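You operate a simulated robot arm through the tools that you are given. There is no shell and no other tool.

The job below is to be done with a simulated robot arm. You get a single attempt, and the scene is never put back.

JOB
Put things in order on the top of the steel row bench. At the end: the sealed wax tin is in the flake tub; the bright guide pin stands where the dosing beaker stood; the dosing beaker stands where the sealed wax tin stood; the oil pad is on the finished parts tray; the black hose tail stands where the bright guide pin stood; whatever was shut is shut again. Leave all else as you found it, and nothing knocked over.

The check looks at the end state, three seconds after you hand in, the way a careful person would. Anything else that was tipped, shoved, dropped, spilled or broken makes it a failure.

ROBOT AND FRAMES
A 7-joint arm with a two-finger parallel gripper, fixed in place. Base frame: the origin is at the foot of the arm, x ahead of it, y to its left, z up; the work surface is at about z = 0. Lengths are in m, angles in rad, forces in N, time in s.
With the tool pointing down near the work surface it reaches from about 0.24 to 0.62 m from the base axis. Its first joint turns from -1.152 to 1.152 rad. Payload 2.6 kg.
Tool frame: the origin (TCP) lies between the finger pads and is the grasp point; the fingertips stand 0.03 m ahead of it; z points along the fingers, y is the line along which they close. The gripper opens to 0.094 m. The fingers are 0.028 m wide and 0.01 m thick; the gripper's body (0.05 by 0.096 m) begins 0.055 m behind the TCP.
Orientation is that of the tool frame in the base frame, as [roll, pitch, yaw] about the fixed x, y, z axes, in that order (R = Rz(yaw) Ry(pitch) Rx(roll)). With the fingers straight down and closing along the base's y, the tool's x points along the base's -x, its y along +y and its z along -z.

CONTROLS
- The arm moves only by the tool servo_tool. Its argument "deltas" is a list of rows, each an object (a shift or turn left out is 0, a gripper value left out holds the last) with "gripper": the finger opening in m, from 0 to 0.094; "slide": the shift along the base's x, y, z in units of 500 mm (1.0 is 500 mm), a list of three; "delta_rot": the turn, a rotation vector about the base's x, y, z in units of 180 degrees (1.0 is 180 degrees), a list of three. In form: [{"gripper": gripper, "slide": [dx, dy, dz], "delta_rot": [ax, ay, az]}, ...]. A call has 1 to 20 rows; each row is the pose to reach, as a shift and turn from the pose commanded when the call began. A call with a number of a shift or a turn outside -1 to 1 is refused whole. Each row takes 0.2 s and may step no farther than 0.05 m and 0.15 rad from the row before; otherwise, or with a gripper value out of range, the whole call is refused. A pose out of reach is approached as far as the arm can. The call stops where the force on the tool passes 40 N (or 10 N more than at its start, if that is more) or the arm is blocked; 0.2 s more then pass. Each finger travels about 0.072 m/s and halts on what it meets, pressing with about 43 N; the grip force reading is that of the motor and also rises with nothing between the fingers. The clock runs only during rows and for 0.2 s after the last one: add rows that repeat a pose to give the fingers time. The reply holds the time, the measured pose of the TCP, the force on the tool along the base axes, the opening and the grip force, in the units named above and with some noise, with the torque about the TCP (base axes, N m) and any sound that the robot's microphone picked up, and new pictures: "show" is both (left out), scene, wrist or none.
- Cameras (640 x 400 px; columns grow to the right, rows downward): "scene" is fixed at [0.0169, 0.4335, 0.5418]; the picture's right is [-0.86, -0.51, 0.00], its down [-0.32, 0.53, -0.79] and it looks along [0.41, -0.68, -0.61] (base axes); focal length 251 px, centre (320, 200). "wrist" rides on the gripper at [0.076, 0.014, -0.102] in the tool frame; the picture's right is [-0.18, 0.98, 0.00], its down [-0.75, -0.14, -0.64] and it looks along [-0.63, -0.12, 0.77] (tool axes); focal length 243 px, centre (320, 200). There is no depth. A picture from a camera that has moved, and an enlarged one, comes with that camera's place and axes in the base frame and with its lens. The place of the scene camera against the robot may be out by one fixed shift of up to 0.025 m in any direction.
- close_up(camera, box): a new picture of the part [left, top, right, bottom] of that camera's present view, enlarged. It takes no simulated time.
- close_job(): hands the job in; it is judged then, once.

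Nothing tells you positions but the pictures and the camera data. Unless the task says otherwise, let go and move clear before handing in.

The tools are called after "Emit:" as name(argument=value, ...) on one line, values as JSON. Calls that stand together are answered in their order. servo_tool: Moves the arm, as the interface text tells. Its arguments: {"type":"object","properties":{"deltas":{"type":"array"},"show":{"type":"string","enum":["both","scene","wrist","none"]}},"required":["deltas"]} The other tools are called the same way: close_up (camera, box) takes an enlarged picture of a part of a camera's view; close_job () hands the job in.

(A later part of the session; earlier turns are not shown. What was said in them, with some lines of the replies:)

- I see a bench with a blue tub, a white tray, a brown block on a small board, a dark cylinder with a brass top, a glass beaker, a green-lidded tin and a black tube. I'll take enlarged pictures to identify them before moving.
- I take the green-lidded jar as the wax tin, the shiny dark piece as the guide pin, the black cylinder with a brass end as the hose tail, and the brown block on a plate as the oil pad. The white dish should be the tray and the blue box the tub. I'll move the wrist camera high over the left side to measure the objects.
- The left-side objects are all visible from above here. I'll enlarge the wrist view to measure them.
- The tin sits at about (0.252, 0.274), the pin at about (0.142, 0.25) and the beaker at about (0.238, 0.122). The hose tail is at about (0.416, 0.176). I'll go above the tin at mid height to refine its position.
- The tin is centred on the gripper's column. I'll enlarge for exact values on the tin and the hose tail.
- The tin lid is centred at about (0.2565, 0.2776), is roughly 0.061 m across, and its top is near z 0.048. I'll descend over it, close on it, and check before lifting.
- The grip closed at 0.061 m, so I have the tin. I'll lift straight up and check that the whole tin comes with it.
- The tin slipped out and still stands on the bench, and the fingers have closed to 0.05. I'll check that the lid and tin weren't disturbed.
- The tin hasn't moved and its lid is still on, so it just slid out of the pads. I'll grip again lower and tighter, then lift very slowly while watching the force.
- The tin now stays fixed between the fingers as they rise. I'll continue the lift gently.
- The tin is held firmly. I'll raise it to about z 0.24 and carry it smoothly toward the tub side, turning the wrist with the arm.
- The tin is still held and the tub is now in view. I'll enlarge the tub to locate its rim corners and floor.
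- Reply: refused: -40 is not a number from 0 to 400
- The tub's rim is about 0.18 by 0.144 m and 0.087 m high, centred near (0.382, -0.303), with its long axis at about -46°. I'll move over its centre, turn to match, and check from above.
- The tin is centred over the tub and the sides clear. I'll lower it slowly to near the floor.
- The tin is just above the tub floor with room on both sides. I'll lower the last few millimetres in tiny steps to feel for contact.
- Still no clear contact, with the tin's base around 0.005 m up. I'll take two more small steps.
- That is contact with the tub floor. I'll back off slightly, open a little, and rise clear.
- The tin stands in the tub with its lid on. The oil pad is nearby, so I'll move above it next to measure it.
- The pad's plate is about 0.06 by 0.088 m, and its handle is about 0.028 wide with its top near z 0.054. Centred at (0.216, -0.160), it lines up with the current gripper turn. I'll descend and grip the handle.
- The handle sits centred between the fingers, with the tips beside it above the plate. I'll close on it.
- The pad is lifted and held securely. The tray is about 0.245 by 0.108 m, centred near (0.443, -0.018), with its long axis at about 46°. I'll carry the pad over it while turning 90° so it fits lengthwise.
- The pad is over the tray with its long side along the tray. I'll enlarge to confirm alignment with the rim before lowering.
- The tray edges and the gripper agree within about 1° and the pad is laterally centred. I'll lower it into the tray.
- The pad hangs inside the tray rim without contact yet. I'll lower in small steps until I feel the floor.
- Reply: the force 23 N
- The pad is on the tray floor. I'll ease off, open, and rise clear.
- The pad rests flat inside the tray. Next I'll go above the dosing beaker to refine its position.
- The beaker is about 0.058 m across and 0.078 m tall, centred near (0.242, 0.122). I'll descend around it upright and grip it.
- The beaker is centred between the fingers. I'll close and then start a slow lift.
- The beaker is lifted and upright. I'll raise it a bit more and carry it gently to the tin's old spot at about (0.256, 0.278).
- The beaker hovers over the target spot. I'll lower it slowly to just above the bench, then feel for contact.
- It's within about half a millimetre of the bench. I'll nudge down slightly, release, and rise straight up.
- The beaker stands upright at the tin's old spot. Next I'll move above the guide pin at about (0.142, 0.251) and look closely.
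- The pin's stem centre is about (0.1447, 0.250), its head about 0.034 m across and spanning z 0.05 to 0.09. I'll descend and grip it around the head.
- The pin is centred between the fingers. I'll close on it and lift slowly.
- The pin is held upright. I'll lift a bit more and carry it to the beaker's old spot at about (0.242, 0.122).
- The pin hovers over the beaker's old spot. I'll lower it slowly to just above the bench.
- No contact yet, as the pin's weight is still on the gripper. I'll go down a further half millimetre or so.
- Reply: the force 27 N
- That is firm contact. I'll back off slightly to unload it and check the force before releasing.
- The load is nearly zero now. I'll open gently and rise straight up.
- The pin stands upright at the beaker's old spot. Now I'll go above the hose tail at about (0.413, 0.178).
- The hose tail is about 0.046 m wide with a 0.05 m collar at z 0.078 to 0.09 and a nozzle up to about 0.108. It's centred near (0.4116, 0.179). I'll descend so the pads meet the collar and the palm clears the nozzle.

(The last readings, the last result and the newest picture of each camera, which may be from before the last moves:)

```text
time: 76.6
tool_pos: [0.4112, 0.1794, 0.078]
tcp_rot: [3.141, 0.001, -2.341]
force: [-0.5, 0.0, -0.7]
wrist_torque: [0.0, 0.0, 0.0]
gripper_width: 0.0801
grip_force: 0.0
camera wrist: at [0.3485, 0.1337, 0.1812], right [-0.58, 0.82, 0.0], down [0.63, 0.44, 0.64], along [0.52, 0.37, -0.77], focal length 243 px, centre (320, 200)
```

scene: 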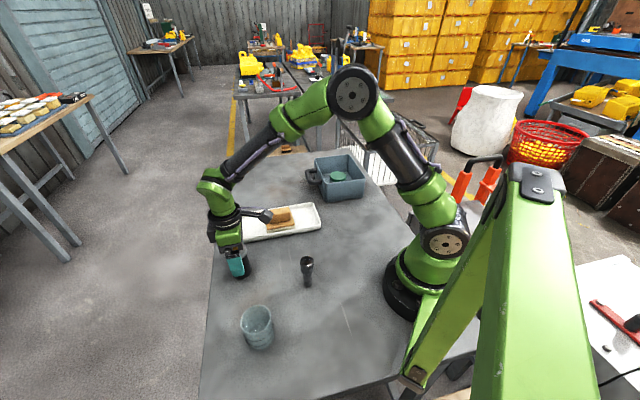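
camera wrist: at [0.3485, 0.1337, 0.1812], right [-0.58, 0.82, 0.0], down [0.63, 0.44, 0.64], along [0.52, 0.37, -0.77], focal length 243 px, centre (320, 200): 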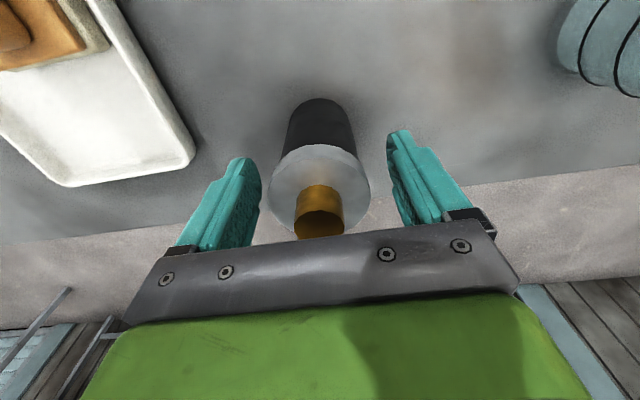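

The collar sits right at the grasp point between the pads. I'll close and start a slow lift.

Emit:
servo_tool(deltas=[{"gripper": 0.06}, {"gripper": 0.045}, {"gripper": 0.02}, {"gripper": 0.0}, {"gripper": 0.0}, {"gripper": 0.0}])

Emit:
servo_tool(deltas=[{"slide": [0, 0, 0.003]}, {"slide": [0, 0, 0.01]}, {"slide": [0, 0, 0.02]}, {"slide": [0, 0, 0.035]}, {"slide": [0, 0, 0.05]}, {"slide": [0, 0, 0.05]}])

```text
time: 78.0
tool_pos: [0.4115, 0.1793, 0.0787]
tcp_rot: [-3.141, 0.001, -2.339]
force: [0.8, -0.7, -0.7]
wrist_torque: [-0.04, -0.05, 0.01]
gripper_width: 0.0522
grip_force: 42.7
camera wrist: at [0.3487, 0.1337, 0.1815], right [-0.58, 0.82, 0.0], down [0.63, 0.44, 0.64], along [0.52, 0.37, -0.77], focal length 243 px, centre (320, 200)
```

scene: 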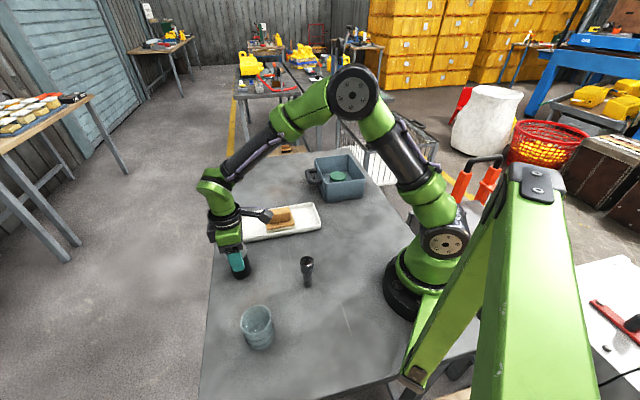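
wrist: 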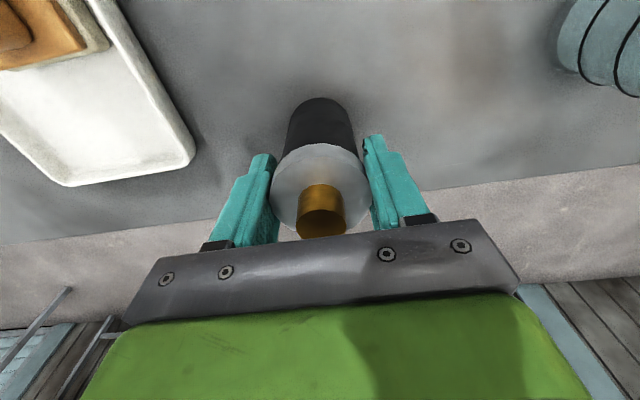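

```text
time: 79.4
tool_pos: [0.4112, 0.1796, 0.1048]
tcp_rot: [-3.141, 0.0, -2.34]
force: [-0.5, -0.3, -1.3]
wrist_torque: [0.0, 0.0, 0.01]
gripper_width: 0.0521
grip_force: 42.7
camera wrist: at [0.3481, 0.134, 0.2071], right [-0.58, 0.82, 0.0], down [0.63, 0.44, 0.64], along [0.52, 0.37, -0.77], focal length 243 px, centre (320, 200)
```

scene: 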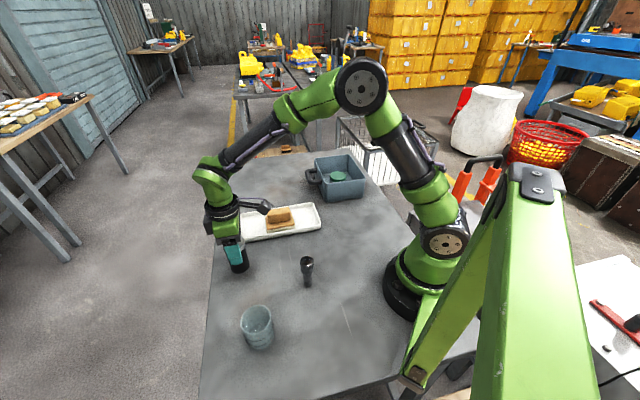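
wrist: 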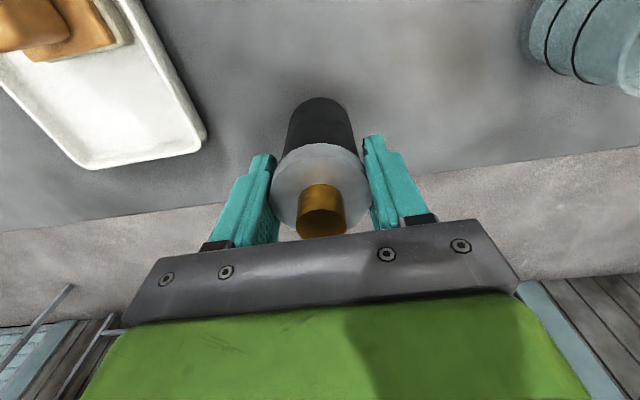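

The hose tail is lifted and hanging straight. I'll raise it well above the other pieces and carry it to the pin's old spot at about (0.145, 0.250).

Emit:
servo_tool(deltas=[{"slide": [0, 0, 0.02]}, {"slide": [0, 0, 0.06]}, {"slide": [0, 0, 0.11]}, {"slide": [0, 0, 0.16]}, {"slide": [-0.01, 0.003, 0.21]}, {"slide": [-0.03, 0.008, 0.24]}, {"slide": [-0.065, 0.017, 0.26]}, {"slide": [-0.11, 0.029, 0.26]}, {"slide": [-0.16, 0.043, 0.26]}, {"slide": [-0.21, 0.056, 0.26]}, {"slide": [-0.26, 0.069, 0.26]}, {"slide": [-0.31, 0.083, 0.26]}, {"slide": [-0.36, 0.096, 0.26]}, {"slide": [-0.41, 0.109, 0.26]}, {"slide": [-0.455, 0.121, 0.26]}, {"slide": [-0.49, 0.131, 0.26]}, {"slide": [-0.515, 0.137, 0.26]}, {"slide": [-0.529, 0.141, 0.26]}, {"slide": [-0.533, 0.142, 0.26]}, {"slide": [-0.533, 0.142, 0.26]}])

```text
time: 83.6
tool_pos: [0.1439, 0.2507, 0.2338]
tcp_rot: [-3.14, -0.002, -2.34]
force: [0.1, 0.6, -2.8]
wrist_torque: [-0.01, 0.01, 0.03]
gripper_width: 0.0517
grip_force: 43.3
camera wrist: at [0.0815, 0.205, 0.3369], right [-0.58, 0.82, 0.0], down [0.63, 0.44, 0.64], along [0.52, 0.37, -0.77], focal length 243 px, centre (320, 200)
```

scene: 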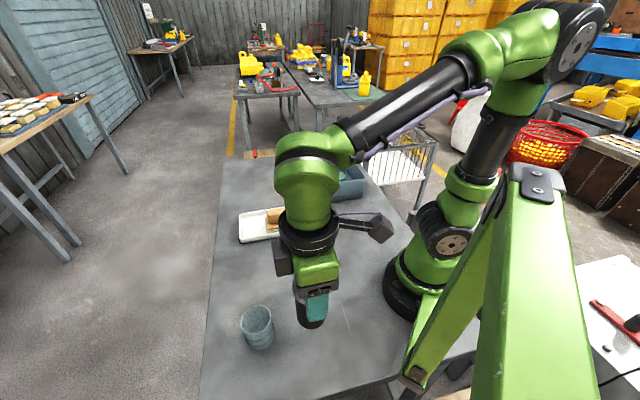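
wrist: 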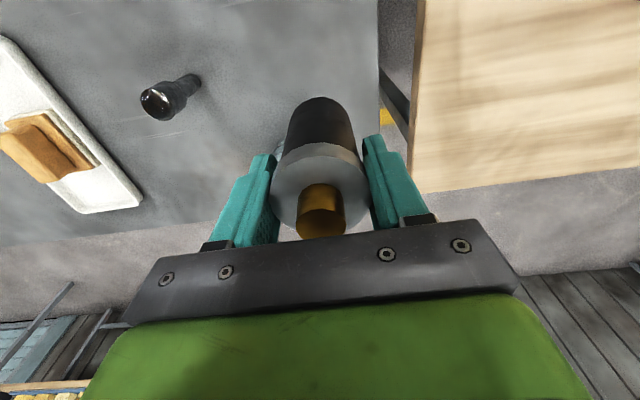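

The hose tail is right over the pin's old spot and still hanging straight. I'll lower it slowly.

Emit:
servo_tool(deltas=[{"slide": [0, 0, -0.02]}, {"slide": [0, 0, -0.06]}, {"slide": [0, 0, -0.11]}, {"slide": [0, 0, -0.16]}, {"slide": [0, 0, -0.21]}, {"slide": [0, 0, -0.25]}, {"slide": [0, 0, -0.28]}, {"slide": [0, 0, -0.296]}, {"slide": [0, 0, -0.304]}, {"slide": [0, 0, -0.306]}, {"slide": [0, 0, -0.306]}])

Emit:
servo_tool(deltas=[{"slide": [0, 0, -0.001]}, {"slide": [0, 0, -0.0025]}, {"slide": [0, 0, -0.0025]}], show="none")

```text
time: 86.0
tool_pos: [0.1452, 0.2503, 0.0804]
tcp_rot: [3.141, 0.001, -2.34]
force: [0.4, 0.7, -1.6]
wrist_torque: [0.03, -0.02, -0.01]
gripper_width: 0.0517
grip_force: 43.1
camera wrist: at [0.0818, 0.205, 0.1842], right [-0.58, 0.82, 0.0], down [0.63, 0.44, 0.64], along [0.52, 0.37, -0.77], focal length 243 px, centre (320, 200)
```

scene: 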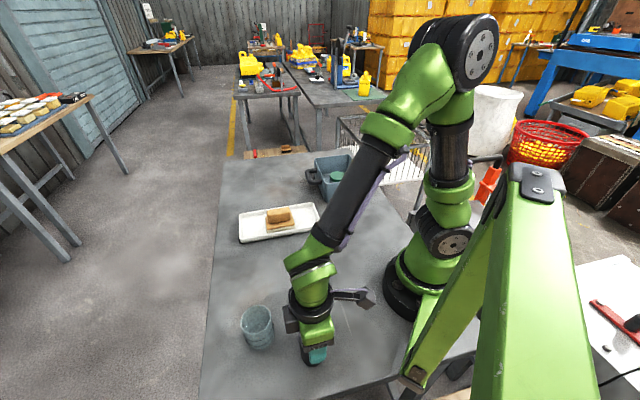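
wrist: 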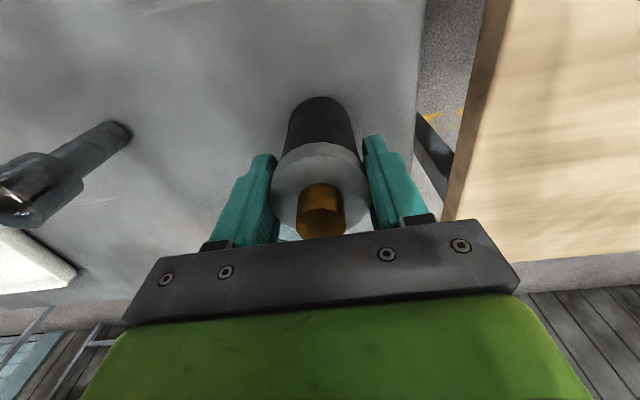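

```text
time: 86.8
tool_pos: [0.1445, 0.2505, 0.0815]
tcp_rot: [3.142, 0.001, -2.339]
force: [0.5, -0.5, -1.6]
wrist_torque: [0.0, -0.03, -0.01]
gripper_width: 0.0515
grip_force: 43.0
```

About 1.5 mm should remain. I'll continue in tiny steps.

Emit:
servo_tool(deltas=[{"slide": [0, 0, -0.001]}, {"slide": [0, 0, -0.002]}, {"slide": [0, 0, -0.002]}], show="none")

```text
time: 87.6
tool_pos: [0.1446, 0.2515, 0.0783]
tcp_rot: [-3.14, -0.001, -2.34]
force: [-0.4, 0.8, -0.9]
wrist_torque: [0.02, -0.03, -0.04]
gripper_width: 0.0518
grip_force: 43.1
```

Emit:
servo_tool(deltas=[{"slide": [0, 0, -0.0005]}, {"slide": [0, 0, -0.001]}, {"slide": [0, 0, -0.001]}], show="none")

```text
time: 88.4
tool_pos: [0.1457, 0.2502, 0.078]
tcp_rot: [-3.14, 0.002, -2.341]
force: [-6.7, -1.3, 16.9]
wrist_torque: [0.03, 0.55, 0.01]
gripper_width: 0.0517
grip_force: 43.5
```

Contact with the bench. I'll unload slightly, open, and rise straight up.

Emit:
servo_tool(deltas=[{"slide": [0, 0, 0.0008]}, {"slide": [0, 0, 0.001]}, {"slide": [0, 0, 0.001]}, {"slide": [0, 0, 0.001], "gripper": 0.056}, {"slide": [0, 0, 0.001], "gripper": 0.065}, {"slide": [0, 0, 0.001], "gripper": 0.08}, {"slide": [0, 0, 0.001], "gripper": 0.08}, {"slide": [0, 0, 0.03]}, {"slide": [0, 0, 0.09]}, {"slide": [0, 0, 0.16]}, {"slide": [0, 0, 0.24]}, {"slide": [0, 0, 0.32]}, {"slide": [0, 0, 0.32]}])

```text
time: 91.2
tool_pos: [0.1456, 0.2494, 0.2376]
tcp_rot: [-3.14, -0.001, -2.341]
force: [-0.4, 0.2, -0.8]
wrist_torque: [0.0, -0.03, -0.01]
gripper_width: 0.08
grip_force: 0.0
camera wrist: at [0.0823, 0.2042, 0.3412], right [-0.58, 0.82, 0.0], down [0.63, 0.44, 0.64], along [0.52, 0.37, -0.77], focal length 243 px, centre (320, 200)
```

scene: 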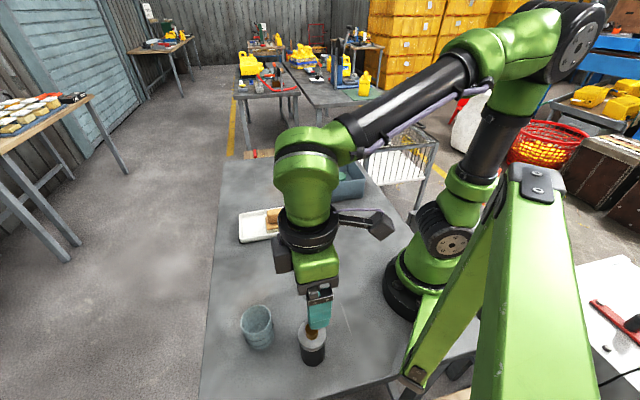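
wrist: 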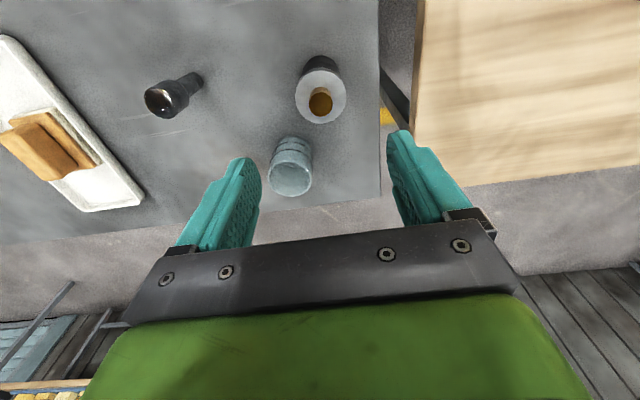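

All five pieces are in place. I'll move the arm up and clear, then check the whole bench.

Emit:
servo_tool(deltas=[{"slide": [0, 0, 0.08]}, {"slide": [0.02, -0.018, 0.16]}, {"slide": [0.08, -0.07, 0.2]}, {"slide": [0.14, -0.125, 0.2]}, {"slide": [0.2, -0.178, 0.2]}, {"slide": [0.26, -0.23, 0.2]}, {"slide": [0.32, -0.283, 0.2]}, {"slide": [0.38, -0.336, 0.2]}, {"slide": [0.44, -0.39, 0.2]}, {"slide": [0.5, -0.44, 0.2]}, {"slide": [0.55, -0.48, 0.2]}, {"slide": [0.57, -0.5, 0.2]}, {"slide": [0.57, -0.5, 0.2]}])

Emit:
close_up(camera="scene", box=[200, 220, 360, 380])

Emit:
close_up(camera="scene", box=[230, 140, 390, 250])

```text
time: 94.0
tool_pos: [0.43, 0.0029, 0.339]
tcp_rot: [3.141, 0.0, -2.342]
force: [0.3, 0.3, 0.4]
wrist_torque: [-0.04, 0.02, 0.02]
gripper_width: 0.0801
grip_force: 0.1
camera wrist: at [0.3674, -0.0434, 0.4421], right [-0.58, 0.82, 0.0], down [0.63, 0.44, 0.64], along [0.52, 0.37, -0.77], focal length 243 px, centre (320, 200)
```

scene: 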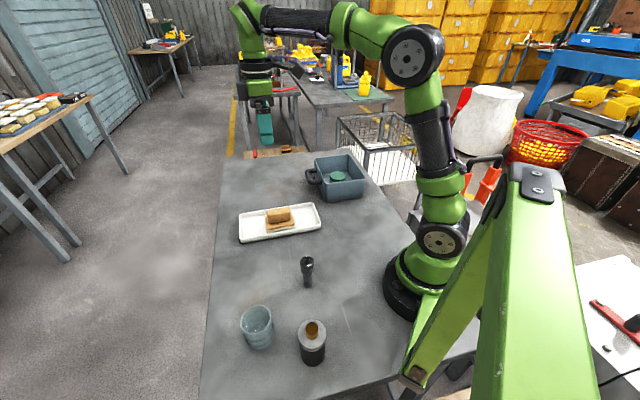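
wrist: 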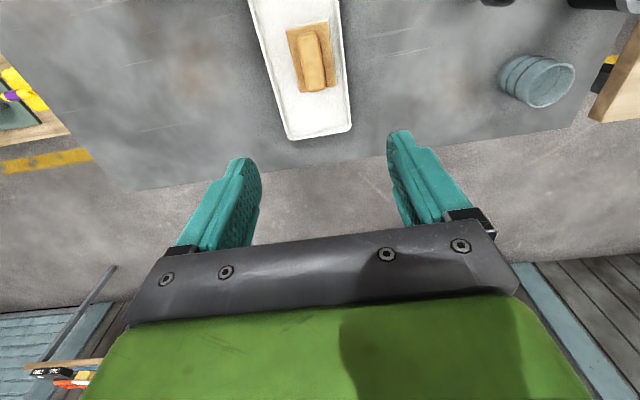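

```text
2.50 times, centred on (280, 300) of scene
camera zoom: at [0.0169, 0.4334, 0.5418], right [-0.86, -0.51, 0.0], down [-0.32, 0.53, -0.79], along [0.41, -0.68, -0.61], focal length 627 px, centre (420, -50)
```

zoom: 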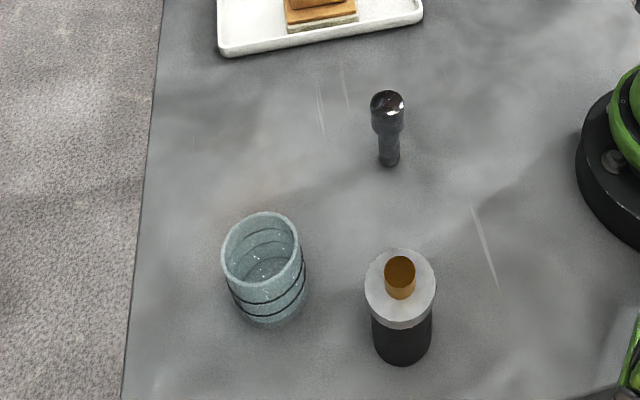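

```text
3.64 times, centred on (310, 195) of scene
camera zoom: at [0.0169, 0.4334, 0.5418], right [-0.86, -0.51, 0.0], down [-0.32, 0.53, -0.79], along [0.41, -0.68, -0.61], focal length 912 px, centre (356, 218)
```

zoom: 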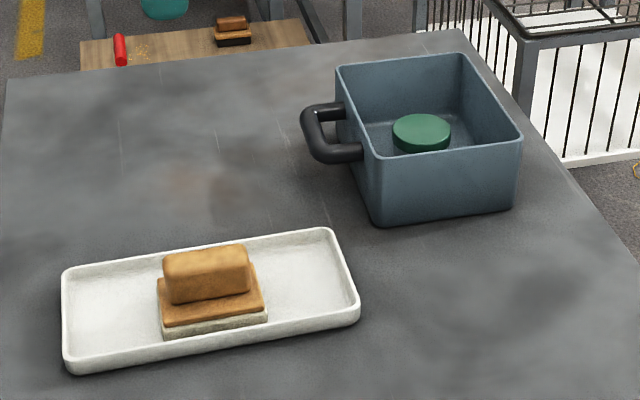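

The tin is in the tub with its lid on, and the pad is on the tray. In the scene picture the beaker, pin and hose tail all stand upright at their target spots, within a few millimetres. The tub and tray haven't moved and the arm is clear, so I'm handing in.

Emit:
close_job()

```text
The job is handed in.
```

The bench is set as you asked and the job is handed in. I haven't seen the result of the check.

- **Sealed wax tin:** it stands in the flake tub with its lid on. The first lift slipped, but the tin stayed upright on its spot and its lid stayed on. The second, slower lift held.
- **Dosing beaker:** it stands where the tin stood.
- **Bright guide pin:** it stands where the beaker stood.
- **Black hose tail:** it stands where the pin stood.
- **Oil pad:** it lies flat inside the finished parts tray, slightly off centre.

In the last scene picture the beaker, pin and hose tail sit within a few millimetres of their target spots. Nothing is tipped over, and the tub and tray are where they were. The arm let go and moved clear before handing in.
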